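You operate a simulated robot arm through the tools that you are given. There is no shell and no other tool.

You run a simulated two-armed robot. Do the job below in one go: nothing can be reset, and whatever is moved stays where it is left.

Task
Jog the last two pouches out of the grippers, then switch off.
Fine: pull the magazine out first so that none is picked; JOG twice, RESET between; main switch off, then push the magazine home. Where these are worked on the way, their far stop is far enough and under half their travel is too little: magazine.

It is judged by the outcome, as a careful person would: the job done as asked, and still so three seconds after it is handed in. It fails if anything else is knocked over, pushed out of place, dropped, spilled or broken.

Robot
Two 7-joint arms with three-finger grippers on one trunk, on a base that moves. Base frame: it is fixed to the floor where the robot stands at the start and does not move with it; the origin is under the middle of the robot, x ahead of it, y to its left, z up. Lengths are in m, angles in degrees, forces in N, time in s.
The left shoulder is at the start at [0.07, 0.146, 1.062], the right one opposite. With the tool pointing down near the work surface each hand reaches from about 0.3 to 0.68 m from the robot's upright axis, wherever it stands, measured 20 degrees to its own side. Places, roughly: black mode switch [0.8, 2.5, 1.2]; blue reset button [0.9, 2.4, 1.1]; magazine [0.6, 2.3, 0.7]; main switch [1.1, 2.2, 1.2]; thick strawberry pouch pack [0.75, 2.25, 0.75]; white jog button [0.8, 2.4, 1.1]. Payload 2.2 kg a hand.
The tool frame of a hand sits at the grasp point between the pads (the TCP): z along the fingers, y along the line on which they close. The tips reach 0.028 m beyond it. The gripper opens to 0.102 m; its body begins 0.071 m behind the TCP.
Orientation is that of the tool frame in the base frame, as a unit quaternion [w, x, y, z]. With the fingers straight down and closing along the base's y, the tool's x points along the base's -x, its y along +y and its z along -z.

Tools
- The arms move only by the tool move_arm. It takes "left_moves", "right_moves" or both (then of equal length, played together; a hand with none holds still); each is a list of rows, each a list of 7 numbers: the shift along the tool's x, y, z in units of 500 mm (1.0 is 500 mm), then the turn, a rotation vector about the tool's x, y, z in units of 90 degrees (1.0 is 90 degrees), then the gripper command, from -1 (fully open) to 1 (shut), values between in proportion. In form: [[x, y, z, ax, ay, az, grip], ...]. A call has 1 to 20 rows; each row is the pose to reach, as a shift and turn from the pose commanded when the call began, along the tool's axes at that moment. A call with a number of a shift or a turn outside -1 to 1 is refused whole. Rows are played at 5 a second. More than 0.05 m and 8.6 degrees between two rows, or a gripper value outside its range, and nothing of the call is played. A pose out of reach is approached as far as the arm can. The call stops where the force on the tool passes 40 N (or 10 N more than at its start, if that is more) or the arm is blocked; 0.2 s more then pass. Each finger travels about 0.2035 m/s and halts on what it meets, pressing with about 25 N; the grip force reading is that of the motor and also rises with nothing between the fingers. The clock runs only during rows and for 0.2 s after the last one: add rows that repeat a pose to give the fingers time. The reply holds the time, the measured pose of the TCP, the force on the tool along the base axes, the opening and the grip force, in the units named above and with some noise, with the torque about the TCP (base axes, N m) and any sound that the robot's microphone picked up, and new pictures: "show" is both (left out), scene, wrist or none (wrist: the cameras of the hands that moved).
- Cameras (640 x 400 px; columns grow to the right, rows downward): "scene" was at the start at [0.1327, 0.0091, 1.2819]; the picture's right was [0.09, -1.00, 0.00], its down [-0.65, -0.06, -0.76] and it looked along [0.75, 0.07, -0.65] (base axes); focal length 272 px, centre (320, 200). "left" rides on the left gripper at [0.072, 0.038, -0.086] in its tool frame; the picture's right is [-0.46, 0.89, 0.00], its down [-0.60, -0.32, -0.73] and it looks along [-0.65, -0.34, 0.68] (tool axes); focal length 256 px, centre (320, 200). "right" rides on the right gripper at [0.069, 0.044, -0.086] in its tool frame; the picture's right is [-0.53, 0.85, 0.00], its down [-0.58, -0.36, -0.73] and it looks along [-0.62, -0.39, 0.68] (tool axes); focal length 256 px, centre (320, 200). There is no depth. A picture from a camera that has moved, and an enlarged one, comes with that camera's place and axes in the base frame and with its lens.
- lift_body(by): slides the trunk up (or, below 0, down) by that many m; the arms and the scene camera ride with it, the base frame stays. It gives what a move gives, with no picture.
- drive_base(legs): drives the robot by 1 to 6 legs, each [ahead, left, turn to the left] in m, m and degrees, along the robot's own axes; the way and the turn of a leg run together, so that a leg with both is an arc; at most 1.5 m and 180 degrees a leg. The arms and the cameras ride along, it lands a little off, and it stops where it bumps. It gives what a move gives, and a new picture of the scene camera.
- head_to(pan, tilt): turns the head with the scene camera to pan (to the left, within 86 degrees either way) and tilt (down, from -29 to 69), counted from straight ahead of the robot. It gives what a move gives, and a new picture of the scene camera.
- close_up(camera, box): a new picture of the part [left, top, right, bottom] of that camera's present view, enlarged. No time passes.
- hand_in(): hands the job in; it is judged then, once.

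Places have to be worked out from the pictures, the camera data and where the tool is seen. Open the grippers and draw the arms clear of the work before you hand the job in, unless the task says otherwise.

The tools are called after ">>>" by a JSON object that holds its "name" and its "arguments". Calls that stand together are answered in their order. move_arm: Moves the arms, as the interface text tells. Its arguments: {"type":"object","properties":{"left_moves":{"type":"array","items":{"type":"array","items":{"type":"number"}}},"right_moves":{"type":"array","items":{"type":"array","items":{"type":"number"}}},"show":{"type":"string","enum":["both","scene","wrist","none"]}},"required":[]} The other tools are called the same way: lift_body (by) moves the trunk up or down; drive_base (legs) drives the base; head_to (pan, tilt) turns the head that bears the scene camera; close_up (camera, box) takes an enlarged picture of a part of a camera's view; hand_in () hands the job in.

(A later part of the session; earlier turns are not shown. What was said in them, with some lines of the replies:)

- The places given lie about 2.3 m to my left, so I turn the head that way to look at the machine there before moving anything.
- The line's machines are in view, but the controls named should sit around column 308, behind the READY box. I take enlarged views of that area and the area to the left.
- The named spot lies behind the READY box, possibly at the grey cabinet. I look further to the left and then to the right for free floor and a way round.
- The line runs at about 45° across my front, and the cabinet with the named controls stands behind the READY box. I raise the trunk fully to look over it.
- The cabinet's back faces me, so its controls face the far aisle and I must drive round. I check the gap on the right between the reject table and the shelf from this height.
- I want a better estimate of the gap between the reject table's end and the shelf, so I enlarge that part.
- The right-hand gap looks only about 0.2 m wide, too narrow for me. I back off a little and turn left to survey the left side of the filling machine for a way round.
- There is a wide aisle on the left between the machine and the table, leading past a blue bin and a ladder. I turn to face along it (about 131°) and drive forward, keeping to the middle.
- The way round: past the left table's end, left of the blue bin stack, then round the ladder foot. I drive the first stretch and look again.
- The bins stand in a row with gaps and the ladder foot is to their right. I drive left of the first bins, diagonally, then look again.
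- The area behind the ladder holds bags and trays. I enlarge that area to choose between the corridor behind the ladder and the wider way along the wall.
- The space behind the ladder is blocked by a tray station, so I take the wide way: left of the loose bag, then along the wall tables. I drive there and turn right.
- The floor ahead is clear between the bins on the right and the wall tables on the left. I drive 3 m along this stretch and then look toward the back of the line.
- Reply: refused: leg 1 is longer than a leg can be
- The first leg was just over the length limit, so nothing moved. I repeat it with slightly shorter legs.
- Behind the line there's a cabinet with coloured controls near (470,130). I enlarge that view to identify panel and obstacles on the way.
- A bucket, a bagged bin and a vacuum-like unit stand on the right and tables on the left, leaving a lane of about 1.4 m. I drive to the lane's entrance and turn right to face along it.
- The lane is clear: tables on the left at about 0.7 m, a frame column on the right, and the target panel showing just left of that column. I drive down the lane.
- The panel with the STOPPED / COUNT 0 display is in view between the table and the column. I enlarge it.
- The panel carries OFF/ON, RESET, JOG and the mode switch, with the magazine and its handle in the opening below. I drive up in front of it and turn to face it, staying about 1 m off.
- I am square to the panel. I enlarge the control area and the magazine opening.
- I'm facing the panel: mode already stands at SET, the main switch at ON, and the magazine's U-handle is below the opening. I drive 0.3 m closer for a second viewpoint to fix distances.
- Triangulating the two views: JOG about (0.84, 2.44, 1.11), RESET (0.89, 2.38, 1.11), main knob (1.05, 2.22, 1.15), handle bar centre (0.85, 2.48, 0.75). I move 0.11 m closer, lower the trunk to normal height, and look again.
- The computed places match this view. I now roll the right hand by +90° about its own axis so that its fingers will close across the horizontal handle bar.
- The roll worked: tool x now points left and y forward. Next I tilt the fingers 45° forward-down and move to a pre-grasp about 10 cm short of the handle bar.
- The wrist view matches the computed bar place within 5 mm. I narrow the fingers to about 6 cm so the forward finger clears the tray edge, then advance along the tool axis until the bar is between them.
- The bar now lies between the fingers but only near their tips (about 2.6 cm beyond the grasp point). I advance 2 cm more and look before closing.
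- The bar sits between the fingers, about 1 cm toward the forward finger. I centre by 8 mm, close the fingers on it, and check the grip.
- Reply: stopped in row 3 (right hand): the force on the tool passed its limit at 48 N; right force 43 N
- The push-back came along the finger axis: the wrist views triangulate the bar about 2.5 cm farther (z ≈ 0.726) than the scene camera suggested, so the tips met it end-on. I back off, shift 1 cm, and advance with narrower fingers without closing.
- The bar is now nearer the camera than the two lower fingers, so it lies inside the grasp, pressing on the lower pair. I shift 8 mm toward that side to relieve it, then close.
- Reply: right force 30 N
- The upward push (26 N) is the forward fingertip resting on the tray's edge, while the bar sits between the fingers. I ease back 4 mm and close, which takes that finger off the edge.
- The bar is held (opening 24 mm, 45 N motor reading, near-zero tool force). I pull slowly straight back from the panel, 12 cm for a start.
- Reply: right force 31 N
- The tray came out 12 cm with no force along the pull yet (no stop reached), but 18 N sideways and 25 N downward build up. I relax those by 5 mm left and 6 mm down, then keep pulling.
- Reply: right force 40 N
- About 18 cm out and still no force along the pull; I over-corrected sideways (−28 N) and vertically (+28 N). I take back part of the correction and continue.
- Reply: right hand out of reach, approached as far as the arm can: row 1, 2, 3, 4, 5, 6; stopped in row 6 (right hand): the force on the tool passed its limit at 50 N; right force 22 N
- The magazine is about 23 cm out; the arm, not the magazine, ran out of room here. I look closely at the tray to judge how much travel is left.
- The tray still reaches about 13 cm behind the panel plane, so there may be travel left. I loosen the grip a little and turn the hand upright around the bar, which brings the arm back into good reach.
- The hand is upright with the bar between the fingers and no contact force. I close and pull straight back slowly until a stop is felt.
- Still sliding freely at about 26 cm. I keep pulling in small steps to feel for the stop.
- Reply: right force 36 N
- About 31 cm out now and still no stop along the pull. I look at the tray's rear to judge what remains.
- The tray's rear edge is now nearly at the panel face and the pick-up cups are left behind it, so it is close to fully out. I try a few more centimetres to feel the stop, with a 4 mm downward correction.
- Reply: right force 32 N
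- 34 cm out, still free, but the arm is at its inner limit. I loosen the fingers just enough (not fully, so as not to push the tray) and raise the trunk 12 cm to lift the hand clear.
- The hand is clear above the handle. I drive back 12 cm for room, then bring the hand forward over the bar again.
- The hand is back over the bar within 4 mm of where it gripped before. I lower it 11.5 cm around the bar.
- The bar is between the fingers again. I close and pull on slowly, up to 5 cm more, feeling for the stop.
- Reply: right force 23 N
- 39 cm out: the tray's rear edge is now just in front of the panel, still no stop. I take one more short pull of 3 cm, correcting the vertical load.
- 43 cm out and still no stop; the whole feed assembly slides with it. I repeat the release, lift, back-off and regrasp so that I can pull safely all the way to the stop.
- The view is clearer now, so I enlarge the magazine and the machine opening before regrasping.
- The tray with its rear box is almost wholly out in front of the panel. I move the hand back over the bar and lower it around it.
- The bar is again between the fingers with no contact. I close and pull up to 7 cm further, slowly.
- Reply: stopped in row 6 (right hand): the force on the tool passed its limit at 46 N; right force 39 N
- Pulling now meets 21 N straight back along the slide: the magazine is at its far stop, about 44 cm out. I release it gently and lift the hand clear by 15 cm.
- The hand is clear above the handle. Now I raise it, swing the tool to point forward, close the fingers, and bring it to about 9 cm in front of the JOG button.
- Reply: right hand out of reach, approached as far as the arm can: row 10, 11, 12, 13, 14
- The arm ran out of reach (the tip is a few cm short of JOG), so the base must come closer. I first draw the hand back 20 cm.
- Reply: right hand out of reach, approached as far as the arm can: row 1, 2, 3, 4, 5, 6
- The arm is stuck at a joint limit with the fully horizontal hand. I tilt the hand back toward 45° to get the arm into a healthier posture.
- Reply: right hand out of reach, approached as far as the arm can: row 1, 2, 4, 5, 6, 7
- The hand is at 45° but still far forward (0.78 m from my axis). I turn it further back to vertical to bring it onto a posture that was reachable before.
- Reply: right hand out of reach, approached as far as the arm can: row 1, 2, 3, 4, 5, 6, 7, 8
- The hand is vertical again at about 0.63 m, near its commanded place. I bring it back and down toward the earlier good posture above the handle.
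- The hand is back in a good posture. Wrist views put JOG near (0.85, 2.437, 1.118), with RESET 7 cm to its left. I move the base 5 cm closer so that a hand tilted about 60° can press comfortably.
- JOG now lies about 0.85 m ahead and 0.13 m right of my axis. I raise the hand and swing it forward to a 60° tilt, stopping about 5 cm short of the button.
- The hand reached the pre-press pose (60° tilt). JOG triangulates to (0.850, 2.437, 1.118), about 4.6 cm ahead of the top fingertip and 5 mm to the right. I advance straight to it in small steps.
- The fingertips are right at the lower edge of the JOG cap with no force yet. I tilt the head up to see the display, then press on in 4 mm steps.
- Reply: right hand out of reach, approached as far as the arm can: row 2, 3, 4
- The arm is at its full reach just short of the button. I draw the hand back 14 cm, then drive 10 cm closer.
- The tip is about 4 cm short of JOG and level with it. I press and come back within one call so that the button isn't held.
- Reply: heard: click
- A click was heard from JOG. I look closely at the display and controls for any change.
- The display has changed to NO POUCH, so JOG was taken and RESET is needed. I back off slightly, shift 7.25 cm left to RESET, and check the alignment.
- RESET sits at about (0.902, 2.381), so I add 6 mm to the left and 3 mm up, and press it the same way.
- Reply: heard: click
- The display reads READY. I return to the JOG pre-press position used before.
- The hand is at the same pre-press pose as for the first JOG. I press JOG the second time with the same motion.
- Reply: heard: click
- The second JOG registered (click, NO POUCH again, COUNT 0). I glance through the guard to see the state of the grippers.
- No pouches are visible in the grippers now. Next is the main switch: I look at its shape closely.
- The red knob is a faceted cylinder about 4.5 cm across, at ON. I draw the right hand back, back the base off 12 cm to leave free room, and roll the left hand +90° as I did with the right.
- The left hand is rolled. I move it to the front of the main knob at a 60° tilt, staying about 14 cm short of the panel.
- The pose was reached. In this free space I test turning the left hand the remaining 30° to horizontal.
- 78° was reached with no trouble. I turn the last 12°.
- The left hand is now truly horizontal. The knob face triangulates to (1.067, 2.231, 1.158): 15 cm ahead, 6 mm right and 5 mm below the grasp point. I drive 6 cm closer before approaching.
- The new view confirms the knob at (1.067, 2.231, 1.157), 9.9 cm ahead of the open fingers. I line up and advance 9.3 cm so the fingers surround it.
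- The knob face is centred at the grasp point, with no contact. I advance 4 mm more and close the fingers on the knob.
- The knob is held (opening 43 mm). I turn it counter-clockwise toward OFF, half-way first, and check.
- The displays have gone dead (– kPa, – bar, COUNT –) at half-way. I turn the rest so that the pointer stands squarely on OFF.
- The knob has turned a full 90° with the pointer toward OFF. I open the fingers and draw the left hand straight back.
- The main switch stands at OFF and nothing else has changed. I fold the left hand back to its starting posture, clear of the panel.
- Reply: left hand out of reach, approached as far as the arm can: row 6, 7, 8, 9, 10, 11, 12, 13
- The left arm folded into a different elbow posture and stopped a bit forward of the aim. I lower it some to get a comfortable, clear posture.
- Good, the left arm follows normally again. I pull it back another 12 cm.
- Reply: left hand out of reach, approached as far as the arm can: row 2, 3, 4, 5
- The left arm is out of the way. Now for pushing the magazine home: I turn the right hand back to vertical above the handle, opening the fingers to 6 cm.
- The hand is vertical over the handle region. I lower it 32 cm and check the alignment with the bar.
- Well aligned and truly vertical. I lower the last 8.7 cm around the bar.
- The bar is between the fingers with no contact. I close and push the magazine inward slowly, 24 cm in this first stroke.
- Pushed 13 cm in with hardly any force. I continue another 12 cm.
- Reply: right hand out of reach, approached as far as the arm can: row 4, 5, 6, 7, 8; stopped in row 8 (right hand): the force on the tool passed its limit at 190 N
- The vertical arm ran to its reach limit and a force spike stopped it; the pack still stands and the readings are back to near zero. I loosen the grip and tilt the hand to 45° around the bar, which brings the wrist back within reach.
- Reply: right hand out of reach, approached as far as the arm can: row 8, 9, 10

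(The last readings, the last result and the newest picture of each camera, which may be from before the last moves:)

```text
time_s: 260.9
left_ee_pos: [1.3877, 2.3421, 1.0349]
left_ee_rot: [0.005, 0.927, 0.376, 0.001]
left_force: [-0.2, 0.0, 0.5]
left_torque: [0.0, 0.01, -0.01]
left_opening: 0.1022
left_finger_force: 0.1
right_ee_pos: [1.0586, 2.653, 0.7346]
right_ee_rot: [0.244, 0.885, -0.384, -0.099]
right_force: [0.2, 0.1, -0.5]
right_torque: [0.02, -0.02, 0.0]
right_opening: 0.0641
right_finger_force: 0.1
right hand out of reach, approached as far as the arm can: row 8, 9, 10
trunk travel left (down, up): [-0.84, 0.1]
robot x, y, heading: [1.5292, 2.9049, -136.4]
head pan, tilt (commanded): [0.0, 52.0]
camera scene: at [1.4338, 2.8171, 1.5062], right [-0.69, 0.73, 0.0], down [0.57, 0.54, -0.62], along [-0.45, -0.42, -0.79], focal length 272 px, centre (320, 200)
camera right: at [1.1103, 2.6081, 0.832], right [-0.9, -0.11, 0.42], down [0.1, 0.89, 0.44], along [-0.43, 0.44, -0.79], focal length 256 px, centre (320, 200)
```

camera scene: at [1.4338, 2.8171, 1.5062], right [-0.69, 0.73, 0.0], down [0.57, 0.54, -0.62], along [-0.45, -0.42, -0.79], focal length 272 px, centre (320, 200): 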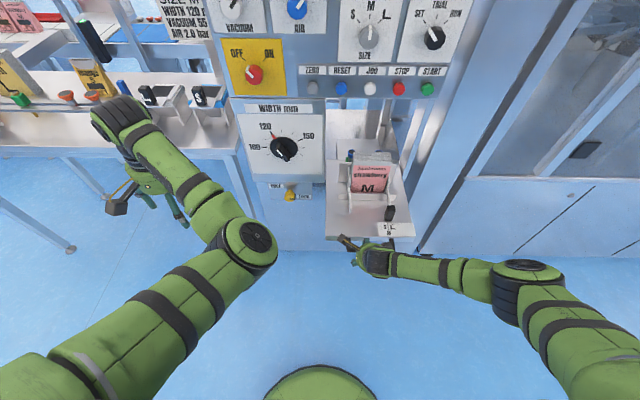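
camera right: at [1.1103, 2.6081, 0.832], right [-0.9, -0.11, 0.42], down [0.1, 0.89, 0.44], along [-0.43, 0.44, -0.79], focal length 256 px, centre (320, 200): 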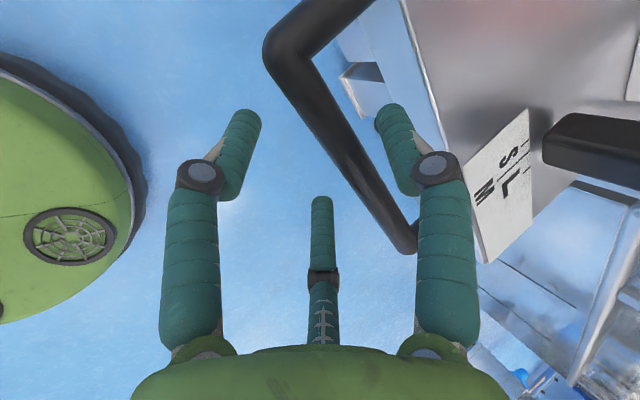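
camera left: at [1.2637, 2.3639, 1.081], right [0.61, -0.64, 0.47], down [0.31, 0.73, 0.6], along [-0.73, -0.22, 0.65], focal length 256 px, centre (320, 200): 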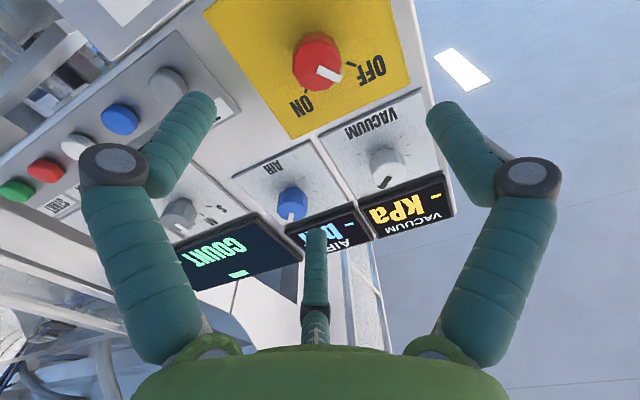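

The tilt stops at 31° because the trunk is high. I back the hand out of the handle and raise it, so that I can lower the trunk and come a little closer, where a 45° tilt worked before.

>>> {"name": "move_arm", "arguments": {"right_moves": [[0, 0, -0.05, 0, 0, 0, -0.25], [0, 0, -0.12, 0, 0, 0, -0.25], [0, 0.0254, -0.2013, 0, 0, 0, -0.25], [0, 0.0509, -0.2826, 0, 0, 0, -0.25], [0, 0.0763, -0.3639, 0, 0, 0, -0.25], [0, 0.1017, -0.4452, 0, 0, 0, -0.25], [0, 0.1271, -0.5265, 0, 0, 0, -0.25], [0, 0.1526, -0.6078, 0, 0, 0, -0.25], [0, 0.178, -0.689, 0, 0, 0, -0.25], [0, 0.178, -0.689, 0, 0, 0, -0.25]], "show": "both"}}

```text
time_s: 263.1
left_ee_pos: [1.3876, 2.3438, 1.0347]
left_ee_rot: [0.005, 0.926, 0.376, 0.002]
left_force: [-0.5, 0.1, 0.5]
left_torque: [0.03, 0.01, 0.02]
left_opening: 0.1021
left_finger_force: 0.1
right_ee_pos: [1.1274, 2.722, 1.0769]
right_ee_rot: [0.245, 0.885, -0.383, -0.1]
right_force: [0.4, 0.0, 0.0]
right_torque: [-0.01, 0.0, -0.02]
right_opening: 0.0637
right_finger_force: 0.0
trunk travel left (down, up): [-0.84, 0.1]
robot x, y, heading: [1.5245, 2.9065, -136.2]
head pan, tilt (commanded): [0.0, 52.0]
camera scene: at [1.4335, 2.8167, 1.5061], right [-0.69, 0.73, 0.0], down [0.57, 0.54, -0.62], along [-0.45, -0.42, -0.79], focal length 272 px, centre (320, 200)
camera right: at [1.1805, 2.6789, 1.1754], right [-0.9, -0.11, 0.42], down [0.1, 0.89, 0.44], along [-0.43, 0.44, -0.79], focal length 256 px, centre (320, 200)
```

scene: 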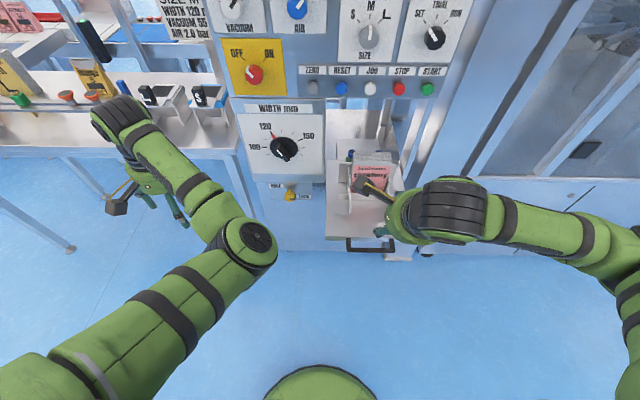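
right: 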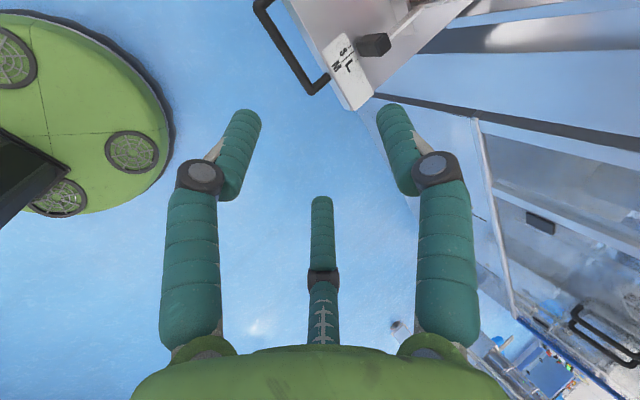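

The hand is well clear. I lower the trunk 24 cm back to its normal height and drive 9.5 cm closer.

>>> {"name": "lift_body", "arguments": {"by": -0.24}}

>>> {"name": "drive_base", "arguments": {"legs": [[0.095, 0, 0]]}}

```text
time_s: 265.6
left_ee_pos: [1.3875, 2.3422, 0.7956]
left_ee_rot: [0.004, 0.927, 0.376, 0.001]
left_force: [0.0, 0.6, 0.1]
left_torque: [0.0, -0.02, 0.01]
left_opening: 0.1019
left_finger_force: 0.2
right_ee_pos: [1.1281, 2.7225, 0.8384]
right_ee_rot: [0.245, 0.885, -0.384, -0.099]
right_force: [-0.3, -0.6, -0.4]
right_torque: [0.02, 0.02, 0.0]
right_opening: 0.0635
right_finger_force: 0.1
trunk travel left (down, up): [-0.6, 0.34]
robot x, y, heading: [1.5261, 2.9005, -136.2]
head pan, tilt (commanded): [0.0, 52.0]
```

```text
time_s: 266.8
left_ee_pos: [1.3189, 2.2787, 0.7947]
left_ee_rot: [0.005, 0.927, 0.375, 0.002]
left_force: [-0.3, -0.1, -0.2]
left_torque: [0.01, -0.03, 0.02]
left_opening: 0.1022
left_finger_force: 0.1
right_ee_pos: [1.0602, 2.6588, 0.8374]
right_ee_rot: [0.244, 0.885, -0.384, -0.1]
right_force: [0.0, -0.9, -0.3]
right_torque: [0.01, 0.02, 0.01]
right_opening: 0.0638
right_finger_force: 0.2
trunk travel left (down, up): [-0.6, 0.34]
robot x, y, heading: [1.4605, 2.836, -136.9]
head pan, tilt (commanded): [0.0, 52.0]
camera scene: at [1.3653, 2.7519, 1.2662], right [-0.69, 0.73, 0.0], down [0.57, 0.54, -0.62], along [-0.45, -0.42, -0.79], focal length 272 px, centre (320, 200)
```

scene: 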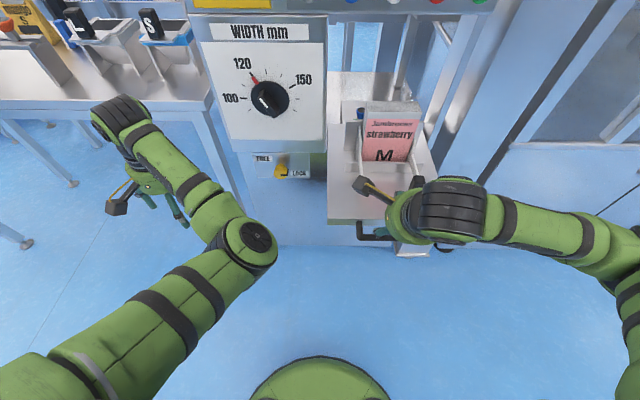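

I check the wrist camera for the bar's present position before grasping.

>>> {"name": "close_up", "arguments": {"camera": "right", "box": [0, 0, 640, 400]}}

```text
1.00 times, centred on (320, 200) of right (not enlarged: the box is as wide or as high as the picture)
camera zoom: at [1.112, 2.6143, 0.935], right [-0.9, -0.11, 0.42], down [0.1, 0.89, 0.44], along [-0.42, 0.44, -0.79], focal length 256 px, centre (320, 200)
```

zoom: 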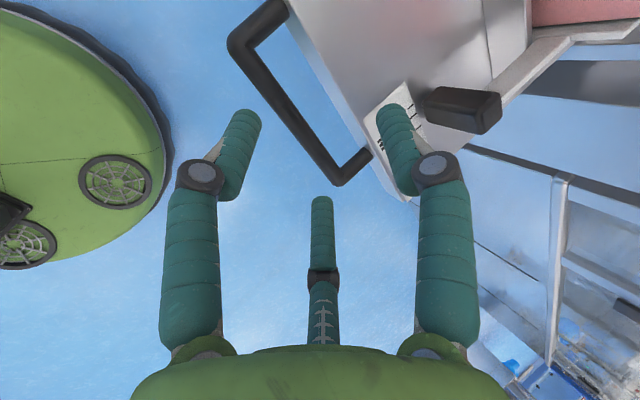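

The bar's centre comes out at about (1.029, 2.654, 0.727). I go down at the present 31° tilt, which was contact-free before, keeping the bar slightly toward the forward finger.

>>> {"name": "move_arm", "arguments": {"right_moves": [[-0.004, -0.04, 0.01, 0, 0, 0, -0.25], [-0.007, -0.085, 0.038, 0, 0, 0, -0.25], [-0.007, -0.085, 0.08, 0, 0, 0, -0.25], [-0.007, -0.085, 0.12, 0, 0, 0, -0.25], [-0.007, -0.085, 0.16, 0, 0, 0, -0.25], [-0.007, -0.085, 0.19, 0, 0, 0, -0.25], [-0.007, -0.085, 0.19, 0, 0, 0, -0.25]], "show": "both"}}

```text
time_s: 268.4
left_ee_pos: [1.3194, 2.2782, 0.7957]
left_ee_rot: [0.007, 0.927, 0.376, 0.002]
left_force: [-0.4, 0.1, -0.6]
left_torque: [-0.01, 0.03, 0.02]
left_opening: 0.1021
left_finger_force: 0.0
right_ee_pos: [1.05, 2.6528, 0.7339]
right_ee_rot: [0.244, 0.885, -0.384, -0.1]
right_force: [-1.1, -0.3, -0.8]
right_torque: [-0.02, 0.02, -0.04]
right_opening: 0.0636
right_finger_force: 0.0
right hand out of reach, approached as far as the arm can: row 2
trunk travel left (down, up): [-0.6, 0.34]
robot x, y, heading: [1.4564, 2.8353, -136.5]
head pan, tilt (commanded): [0.0, 52.0]
camera scene: at [1.3655, 2.7521, 1.2662], right [-0.69, 0.73, 0.0], down [0.57, 0.54, -0.62], along [-0.45, -0.42, -0.79], focal length 272 px, centre (320, 200)
camera right: at [1.1022, 2.6081, 0.8317], right [-0.9, -0.11, 0.42], down [0.1, 0.89, 0.44], along [-0.43, 0.44, -0.79], focal length 256 px, centre (320, 200)
```

scene: 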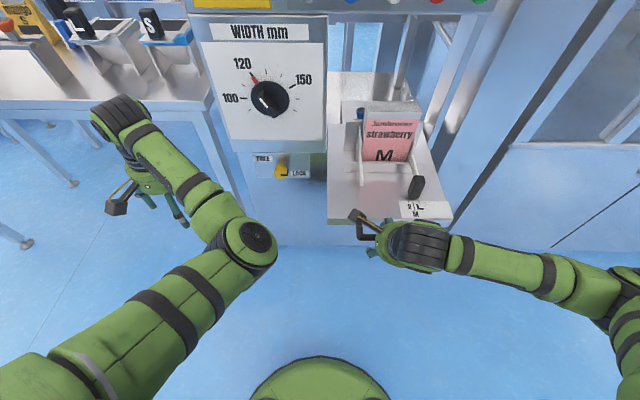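
right: 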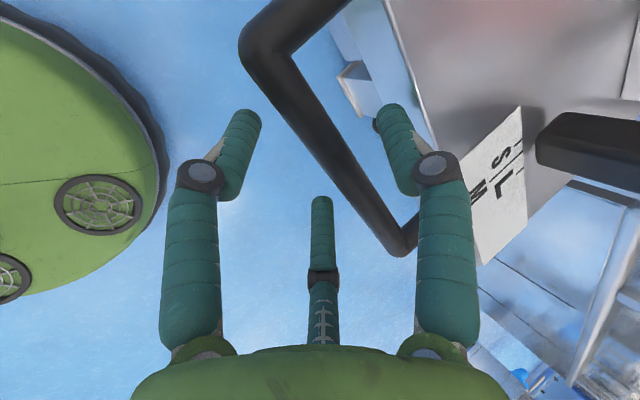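

The bar sits freely between the fingers. I close on it and push on, 10 cm first, watching the forces.

>>> {"name": "move_arm", "arguments": {"right_moves": [[0, 0, 0, 0, 0, 0, 0.3], [0, 0, 0, 0, 0, 0, 1], [0, 0, 0, 0, 0, 0, 1], [0, 0.017, 0.01, 0, 0, 0, 1], [0, 0.043, 0.0254, 0, 0, 0, 1], [0, 0.069, 0.0408, 0, 0, 0, 1], [-0.001, 0.095, 0.0562, 0, 0, 0, 1], [-0.001, 0.121, 0.0716, 0, 0, 0, 1], [-0.001, 0.147, 0.087, 0, 0, 0, 1], [-0.001, 0.173, 0.1023, 0, 0, 0, 1]], "show": "both"}}

```text
time_s: 270.6
left_ee_pos: [1.3195, 2.2793, 0.7962]
left_ee_rot: [0.007, 0.927, 0.376, 0.001]
left_force: [0.4, -1.1, 0.2]
left_torque: [0.01, 0.03, 0.01]
left_opening: 0.1017
left_finger_force: 0.1
right_ee_pos: [0.9755, 2.5852, 0.7355]
right_ee_rot: [0.248, 0.883, -0.384, -0.101]
right_force: [-5.2, 3.3, 19.9]
right_torque: [-0.18, 0.09, 0.19]
right_opening: 0.0246
right_finger_force: 44.6
trunk travel left (down, up): [-0.6, 0.34]
robot x, y, heading: [1.4606, 2.8366, -136.6]
head pan, tilt (commanded): [0.0, 52.0]
camera scene: at [1.367, 2.7539, 1.2665], right [-0.69, 0.73, 0.0], down [0.57, 0.54, -0.62], along [-0.45, -0.42, -0.79], focal length 272 px, centre (320, 200)
camera right: at [1.0287, 2.5411, 0.8342], right [-0.9, -0.1, 0.43], down [0.1, 0.9, 0.43], along [-0.43, 0.43, -0.79], focal length 256 px, centre (320, 200)
```

scene: 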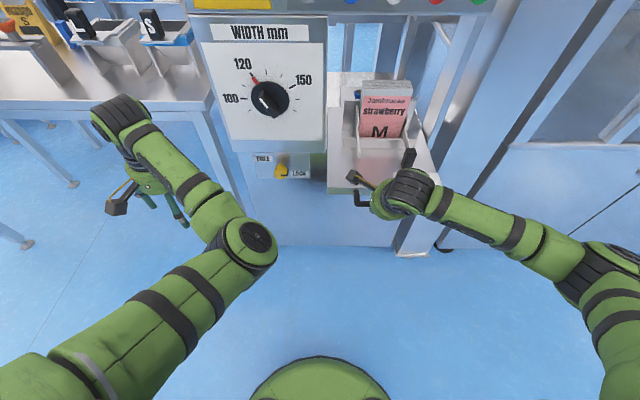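
right: 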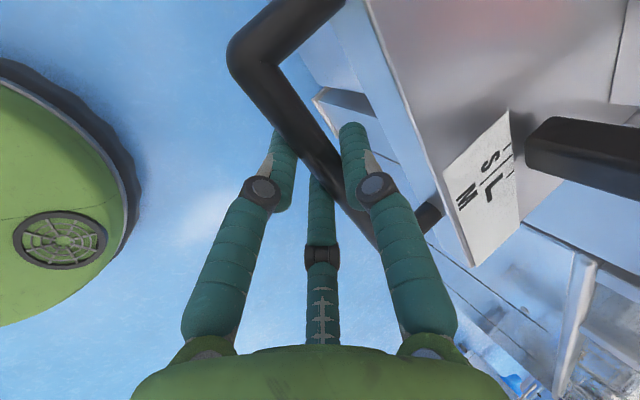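

10 cm further in; about 17 cm remain. I relieve the 20 N vertical load by 2 mm and push on.

>>> {"name": "move_arm", "arguments": {"right_moves": [[0, 0.003, -0.0034, 0, 0, 0, 1], [0, 0.023, 0.0085, 0, 0, 0, 1], [0, 0.049, 0.0239, 0, 0, 0, 1], [0, 0.075, 0.0393, 0, 0, 0, 1], [-0.001, 0.101, 0.0547, 0, 0, 0, 1], [-0.001, 0.127, 0.07, 0, 0, 0, 1], [-0.001, 0.153, 0.0854, 0, 0, 0, 1], [-0.001, 0.179, 0.1008, 0, 0, 0, 1]], "show": "both"}}

```text
time_s: 272.4
left_ee_pos: [1.3184, 2.2802, 0.7966]
left_ee_rot: [0.007, 0.927, 0.376, 0.002]
left_force: [-0.1, 0.0, -0.3]
left_torque: [-0.01, 0.02, 0.03]
left_opening: 0.1021
left_finger_force: 0.1
right_ee_pos: [0.8994, 2.5144, 0.7361]
right_ee_rot: [0.244, 0.884, -0.386, -0.1]
right_force: [-10.0, 8.0, 6.4]
right_torque: [0.2, 0.09, -0.05]
right_opening: 0.0242
right_finger_force: 44.9
trunk travel left (down, up): [-0.6, 0.34]
robot x, y, heading: [1.4556, 2.8371, -136.8]
head pan, tilt (commanded): [0.0, 52.0]
camera scene: at [1.3644, 2.7539, 1.2662], right [-0.69, 0.73, 0.0], down [0.57, 0.54, -0.62], along [-0.45, -0.42, -0.79], focal length 272 px, centre (320, 200)
camera right: at [0.9517, 2.4706, 0.8341], right [-0.9, -0.1, 0.43], down [0.1, 0.89, 0.44], along [-0.42, 0.44, -0.79], focal length 256 px, centre (320, 200)
```

scene: 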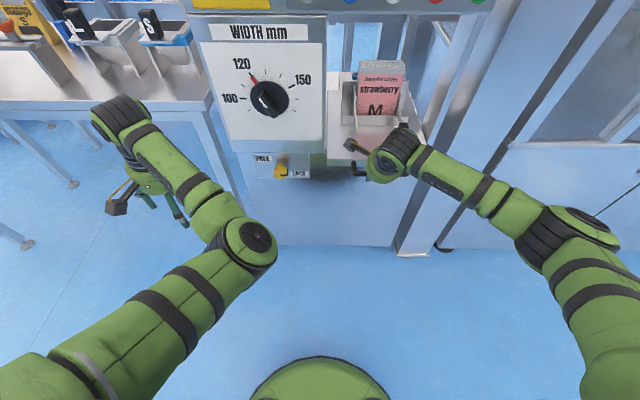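
right: 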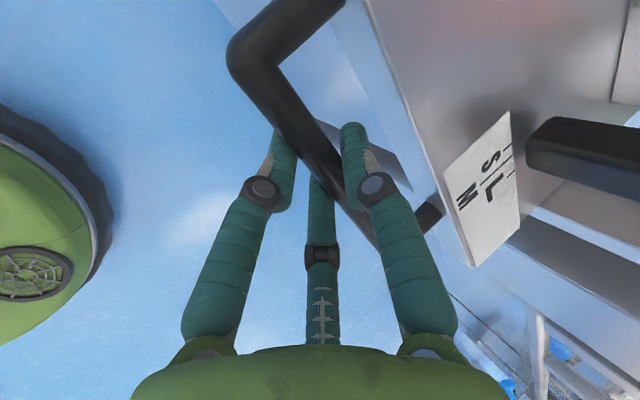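

About 6 cm remain. I push the rest in 1 cm steps until the home stop is felt.

>>> {"name": "move_arm", "arguments": {"right_moves": [[-0.003, 0.017, 0.0095, 0, 0, 0, 1], [-0.004, 0.034, 0.02, 0, 0, 0, 1], [-0.004, 0.052, 0.0305, 0, 0, 0, 1], [-0.004, 0.069, 0.041, 0, 0, 0, 1], [-0.004, 0.086, 0.051, 0, 0, 0, 1], [-0.004, 0.098, 0.058, 0, 0, 0, 1], [-0.004, 0.108, 0.064, 0, 0, 0, 1], [-0.004, 0.118, 0.07, 0, 0, 0, 1], [-0.004, 0.128, 0.076, 0, 0, 0, 1]], "show": "both"}}

```text
time_s: 274.4
left_ee_pos: [1.3217, 2.2826, 0.7971]
left_ee_rot: [0.007, 0.926, 0.377, -0.001]
left_force: [-0.7, 0.5, 0.4]
left_torque: [-0.04, 0.04, -0.03]
left_opening: 0.102
left_finger_force: 0.0
right_ee_pos: [0.8533, 2.4733, 0.7368]
right_ee_rot: [0.237, 0.886, -0.386, -0.097]
right_force: [12.2, 19.1, 13.7]
right_torque: [-0.47, -0.75, 0.69]
right_opening: 0.0244
right_finger_force: 45.3
trunk travel left (down, up): [-0.6, 0.34]
robot x, y, heading: [1.4557, 2.8395, -136.8]
head pan, tilt (commanded): [0.0, 52.0]
stopped in row 9 (right hand): the force on the tool passed its limit at 44 N (the readings are from after the stop); the commanded pose is now the measured one
camera scene: at [1.3705, 2.7577, 1.2671], right [-0.69, 0.73, 0.0], down [0.57, 0.54, -0.62], along [-0.45, -0.43, -0.78], focal length 272 px, centre (320, 200)
camera right: at [0.9036, 2.427, 0.8344], right [-0.9, -0.11, 0.41], down [0.1, 0.89, 0.45], along [-0.41, 0.45, -0.79], focal length 256 px, centre (320, 200)
```

scene: 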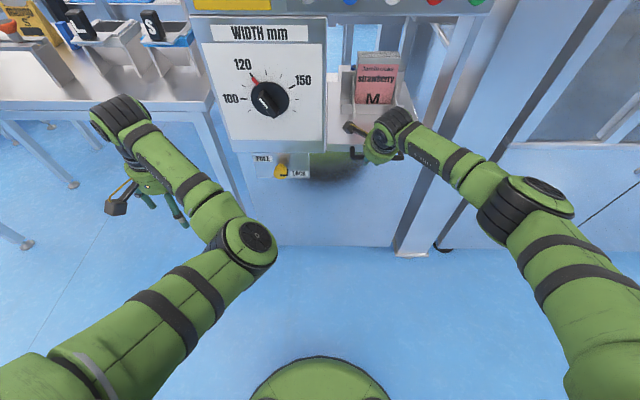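
right: 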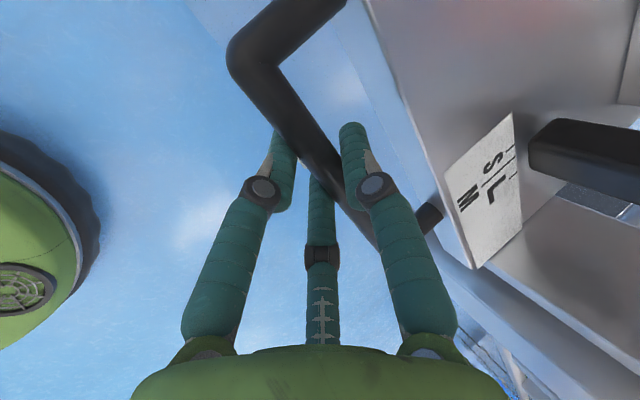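

The push met 22 N straight back at just the expected place: the magazine is home. I release the bar and back the hand out along its axis.

>>> {"name": "move_arm", "arguments": {"right_moves": [[0, 0, 0, 0, 0, 0, 0.3], [0, 0, 0, 0, 0, 0, -0.2], [0, 0, 0, 0, 0, 0, -0.2], [0, 0, -0.04, 0, 0, 0, -0.2], [0, 0, -0.08, 0, 0, 0, -0.2], [0, 0, -0.13, 0, 0, 0, -0.2], [0, 0, -0.2, 0, 0, 0, -0.2], [0, 0, -0.27, 0, 0, 0, -0.2], [0, 0, -0.27, 0, 0, 0, -0.2]], "show": "both"}}

>>> {"name": "close_up", "arguments": {"camera": "scene", "box": [300, 30, 480, 180]}}

```text
time_s: 276.4
left_ee_pos: [1.3191, 2.2776, 0.7944]
left_ee_rot: [0.006, 0.927, 0.376, 0.001]
left_force: [0.3, -0.1, -0.8]
left_torque: [0.03, -0.04, -0.02]
left_opening: 0.1019
left_finger_force: 0.0
right_ee_pos: [0.8979, 2.5166, 0.8491]
right_ee_rot: [0.235, 0.887, -0.386, -0.096]
right_force: [0.6, -0.5, 1.0]
right_torque: [0.01, 0.03, 0.02]
right_opening: 0.061
right_finger_force: 0.1
trunk travel left (down, up): [-0.6, 0.34]
robot x, y, heading: [1.4564, 2.8403, -136.3]
head pan, tilt (commanded): [0.0, 52.0]
camera scene: at [1.3653, 2.7522, 1.2661], right [-0.69, 0.73, 0.0], down [0.57, 0.54, -0.62], along [-0.45, -0.42, -0.79], focal length 272 px, centre (320, 200)
camera right: at [0.9492, 2.4709, 0.9471], right [-0.91, -0.11, 0.41], down [0.1, 0.89, 0.45], along [-0.41, 0.45, -0.79], focal length 256 px, centre (320, 200)
```

scene: 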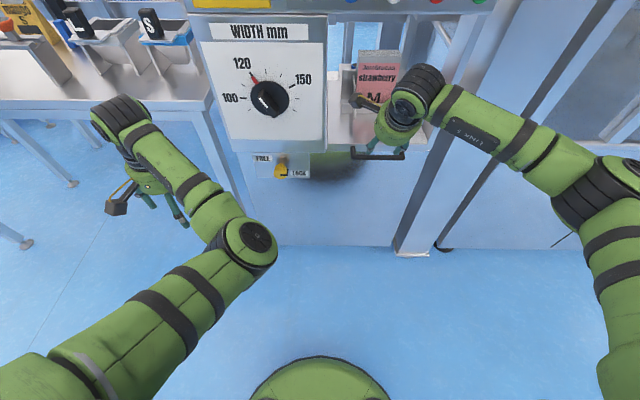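
right: 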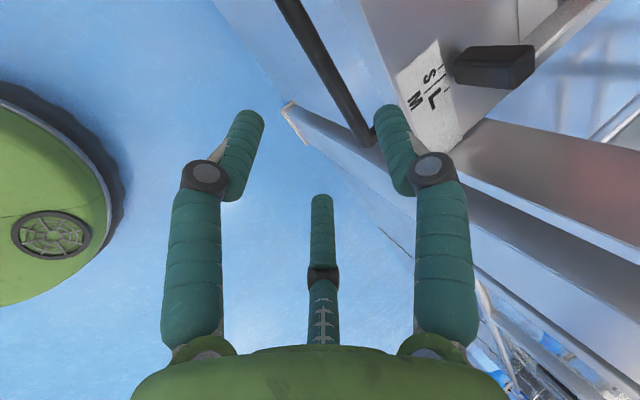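

```text
2.67 times, centred on (390, 105) of scene
camera zoom: at [1.3653, 2.7522, 1.2661], right [-0.69, 0.73, 0.0], down [0.57, 0.54, -0.62], along [-0.45, -0.42, -0.79], focal length 725 px, centre (133, 453)
```

zoom: 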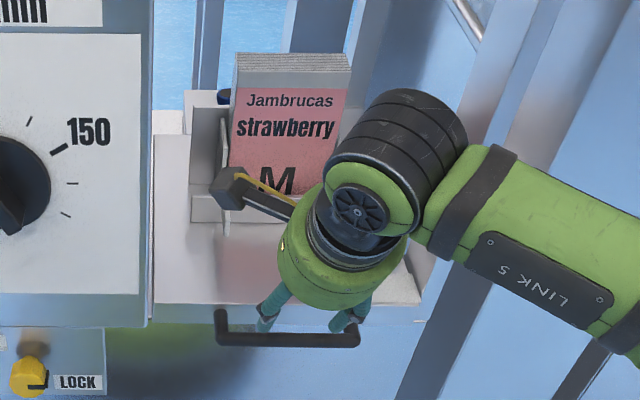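

The hand is free of the handle. I draw it back 20 cm to clear the view and compare the magazine with its starting place.

>>> {"name": "move_arm", "arguments": {"right_moves": [[0, -0.05, -0.045, 0, 0, 0, -0.2], [0, -0.12, -0.085, 0, 0, 0, -0.2], [0, -0.19, -0.125, 0, 0, 0, -0.2], [0, -0.26, -0.165, 0, 0, 0, -0.4], [0, -0.33, -0.2, 0, 0, 0, -0.7], [0, -0.344, -0.21, 0, 0, 0, -1], [0, -0.344, -0.21, 0, 0, 0, -1]], "show": "scene"}}

>>> {"name": "head_to", "arguments": {"pan": 0, "tilt": 38}}

>>> {"name": "close_up", "arguments": {"camera": "scene", "box": [200, 60, 480, 235]}}

```text
time_s: 278.0
left_ee_pos: [1.3197, 2.2791, 0.7957]
left_ee_rot: [0.006, 0.927, 0.376, 0.001]
left_force: [0.9, -0.4, 0.2]
left_torque: [-0.01, 0.01, -0.02]
left_opening: 0.1019
left_finger_force: 0.0
right_ee_pos: [1.0471, 2.653, 0.8549]
right_ee_rot: [0.237, 0.886, -0.386, -0.096]
right_force: [-0.6, -1.0, 0.1]
right_torque: [0.0, 0.01, -0.01]
right_opening: 0.1019
right_finger_force: 0.0
trunk travel left (down, up): [-0.6, 0.34]
robot x, y, heading: [1.4599, 2.8383, -136.6]
head pan, tilt (commanded): [0.0, 52.0]
camera scene: at [1.3658, 2.7526, 1.2662], right [-0.69, 0.73, 0.0], down [0.57, 0.54, -0.62], along [-0.45, -0.42, -0.79], focal length 272 px, centre (320, 200)
```

scene: 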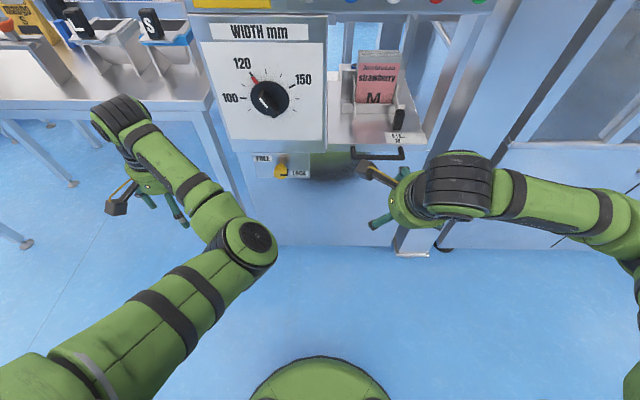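

```text
time_s: 278.7
left_ee_pos: [1.3199, 2.28, 0.7955]
left_ee_rot: [0.007, 0.927, 0.376, 0.001]
left_force: [-0.4, -0.2, -0.2]
left_torque: [0.01, -0.01, 0.0]
left_opening: 0.1017
left_finger_force: 0.2
right_ee_pos: [1.0464, 2.6529, 0.8555]
right_ee_rot: [0.236, 0.887, -0.386, -0.096]
right_force: [0.0, -0.5, 0.0]
right_torque: [-0.03, 0.01, 0.02]
right_opening: 0.1017
right_finger_force: 0.1
trunk travel left (down, up): [-0.6, 0.34]
robot x, y, heading: [1.4579, 2.8352, -136.6]
head pan, tilt (commanded): [0.0, 38.0]
camera scene: at [1.3576, 2.7449, 1.2859], right [-0.69, 0.73, 0.0], down [0.45, 0.42, -0.79], along [-0.57, -0.54, -0.62], focal length 272 px, centre (320, 200)
```

scene: 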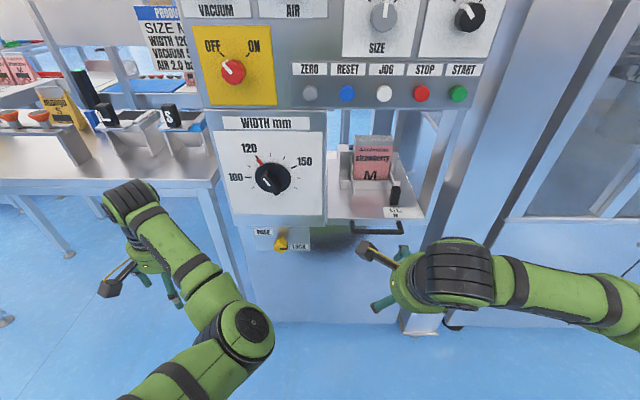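

```text
2.29 times, centred on (340, 148) of scene
camera zoom: at [1.3576, 2.7449, 1.2859], right [-0.69, 0.73, 0.0], down [0.45, 0.42, -0.79], along [-0.57, -0.54, -0.62], focal length 622 px, centre (274, 320)
```

zoom: 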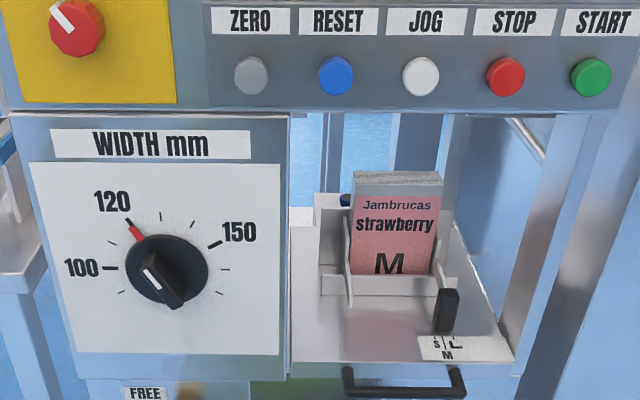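

The magazine stands where it began: the handle corner projects within a few millimetres of its original place, the pack is upright, and the switch is at OFF. I back the robot off 30 cm to draw everything clear and take a last look.

>>> {"name": "drive_base", "arguments": {"legs": [[-0.3, 0, 0]]}}

>>> {"name": "head_to", "arguments": {"pan": 0, "tilt": 28}}

>>> {"name": "close_up", "arguments": {"camera": "scene", "box": [220, 60, 440, 300]}}

```text
time_s: 280.8
left_ee_pos: [1.5332, 2.4819, 0.7951]
left_ee_rot: [0.006, 0.927, 0.375, 0.002]
left_force: [0.8, 0.6, 0.3]
left_torque: [-0.02, 0.0, 0.0]
left_opening: 0.1019
left_finger_force: 0.1
right_ee_pos: [1.2617, 2.8548, 0.856]
right_ee_rot: [0.236, 0.887, -0.386, -0.096]
right_force: [0.1, 0.4, 0.0]
right_torque: [0.01, 0.02, 0.01]
right_opening: 0.1019
right_finger_force: 0.0
trunk travel left (down, up): [-0.6, 0.34]
robot x, y, heading: [1.6714, 3.0383, -136.5]
head pan, tilt (commanded): [0.0, 38.0]
camera scene: at [1.5722, 2.9478, 1.286], right [-0.69, 0.73, 0.0], down [0.45, 0.42, -0.79], along [-0.57, -0.54, -0.62], focal length 272 px, centre (320, 200)
```

scene: 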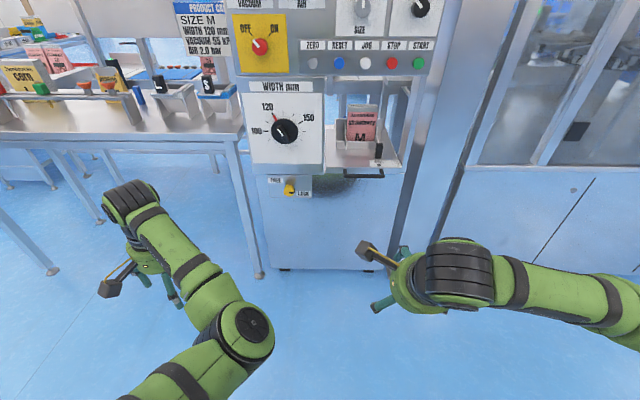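

```text
time_s: 281.5
left_ee_pos: [1.5343, 2.4809, 0.7955]
left_ee_rot: [0.006, 0.927, 0.376, 0.001]
left_force: [1.0, 0.2, 0.1]
left_torque: [-0.01, 0.0, 0.0]
left_opening: 0.1019
left_finger_force: 0.0
right_ee_pos: [1.2616, 2.8555, 0.8561]
right_ee_rot: [0.236, 0.887, -0.385, -0.097]
right_force: [-0.4, 0.1, 0.5]
right_torque: [-0.02, -0.02, -0.01]
right_opening: 0.102
right_finger_force: 0.2
trunk travel left (down, up): [-0.6, 0.34]
robot x, y, heading: [1.6722, 3.0361, -136.5]
head pan, tilt (commanded): [0.0, 28.0]
camera scene: at [1.5685, 2.9443, 1.3015], right [-0.69, 0.73, 0.0], down [0.34, 0.32, -0.88], along [-0.64, -0.61, -0.47], focal length 272 px, centre (320, 200)
```

scene: 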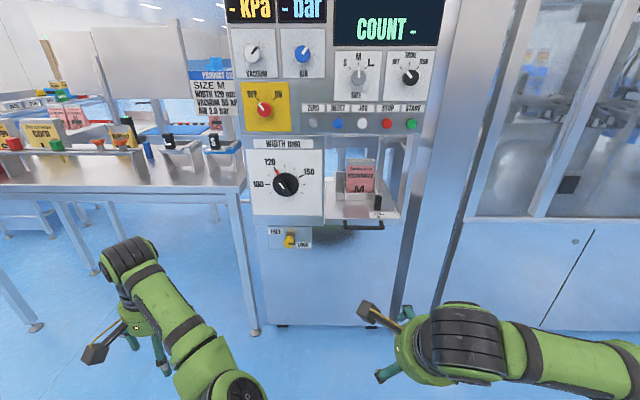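

```text
1.67 times, centred on (330, 180) of scene
camera zoom: at [1.5685, 2.9443, 1.3015], right [-0.69, 0.73, 0.0], down [0.34, 0.32, -0.88], along [-0.64, -0.61, -0.47], focal length 453 px, centre (303, 233)
```

zoom: 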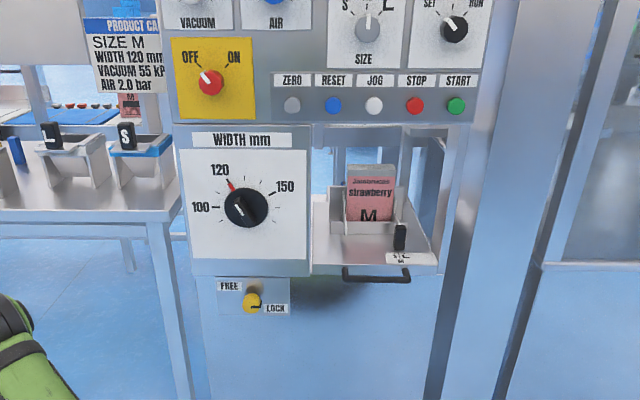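

The switch is at OFF, the displays are dead and the magazine is home with its pack upright. The other controls are unchanged, and both grippers are open and clear, so I hand the job in.

>>> {"name": "hand_in", "arguments": {}}

```text
The job is handed in.
```

I jogged the feeder twice with the magazine out, then switched it off and pushed the magazine home. I've handed the job in but haven't seen the verdict. No pouches showed when I looked into the grippers through the guard glass after the second jog. That view was hazy and I didn't see them drop, so it isn't proof.

- **Magazine out:** I pulled it to its far stop, about 44 cm, before pressing anything.
- **JOG, RESET, JOG:** Each press clicked. The display showed NO POUCH after the first JOG, READY after RESET and NO POUCH again after the second. The count stayed at 0.
- **Main switch:** It's turned to OFF and the displays went dead.
- **Magazine home:** I pushed it in until I felt the stop. It sits within a few millimetres of where it started, with the strawberry pack upright.

While I was pushing the magazine in, my right arm ran out of reach and the force on the hand spiked to 190 N before it stopped. The magazine still slid freely afterwards and I saw no damage. The mode switch and the other controls are as I found them, and I backed away with both grippers open.
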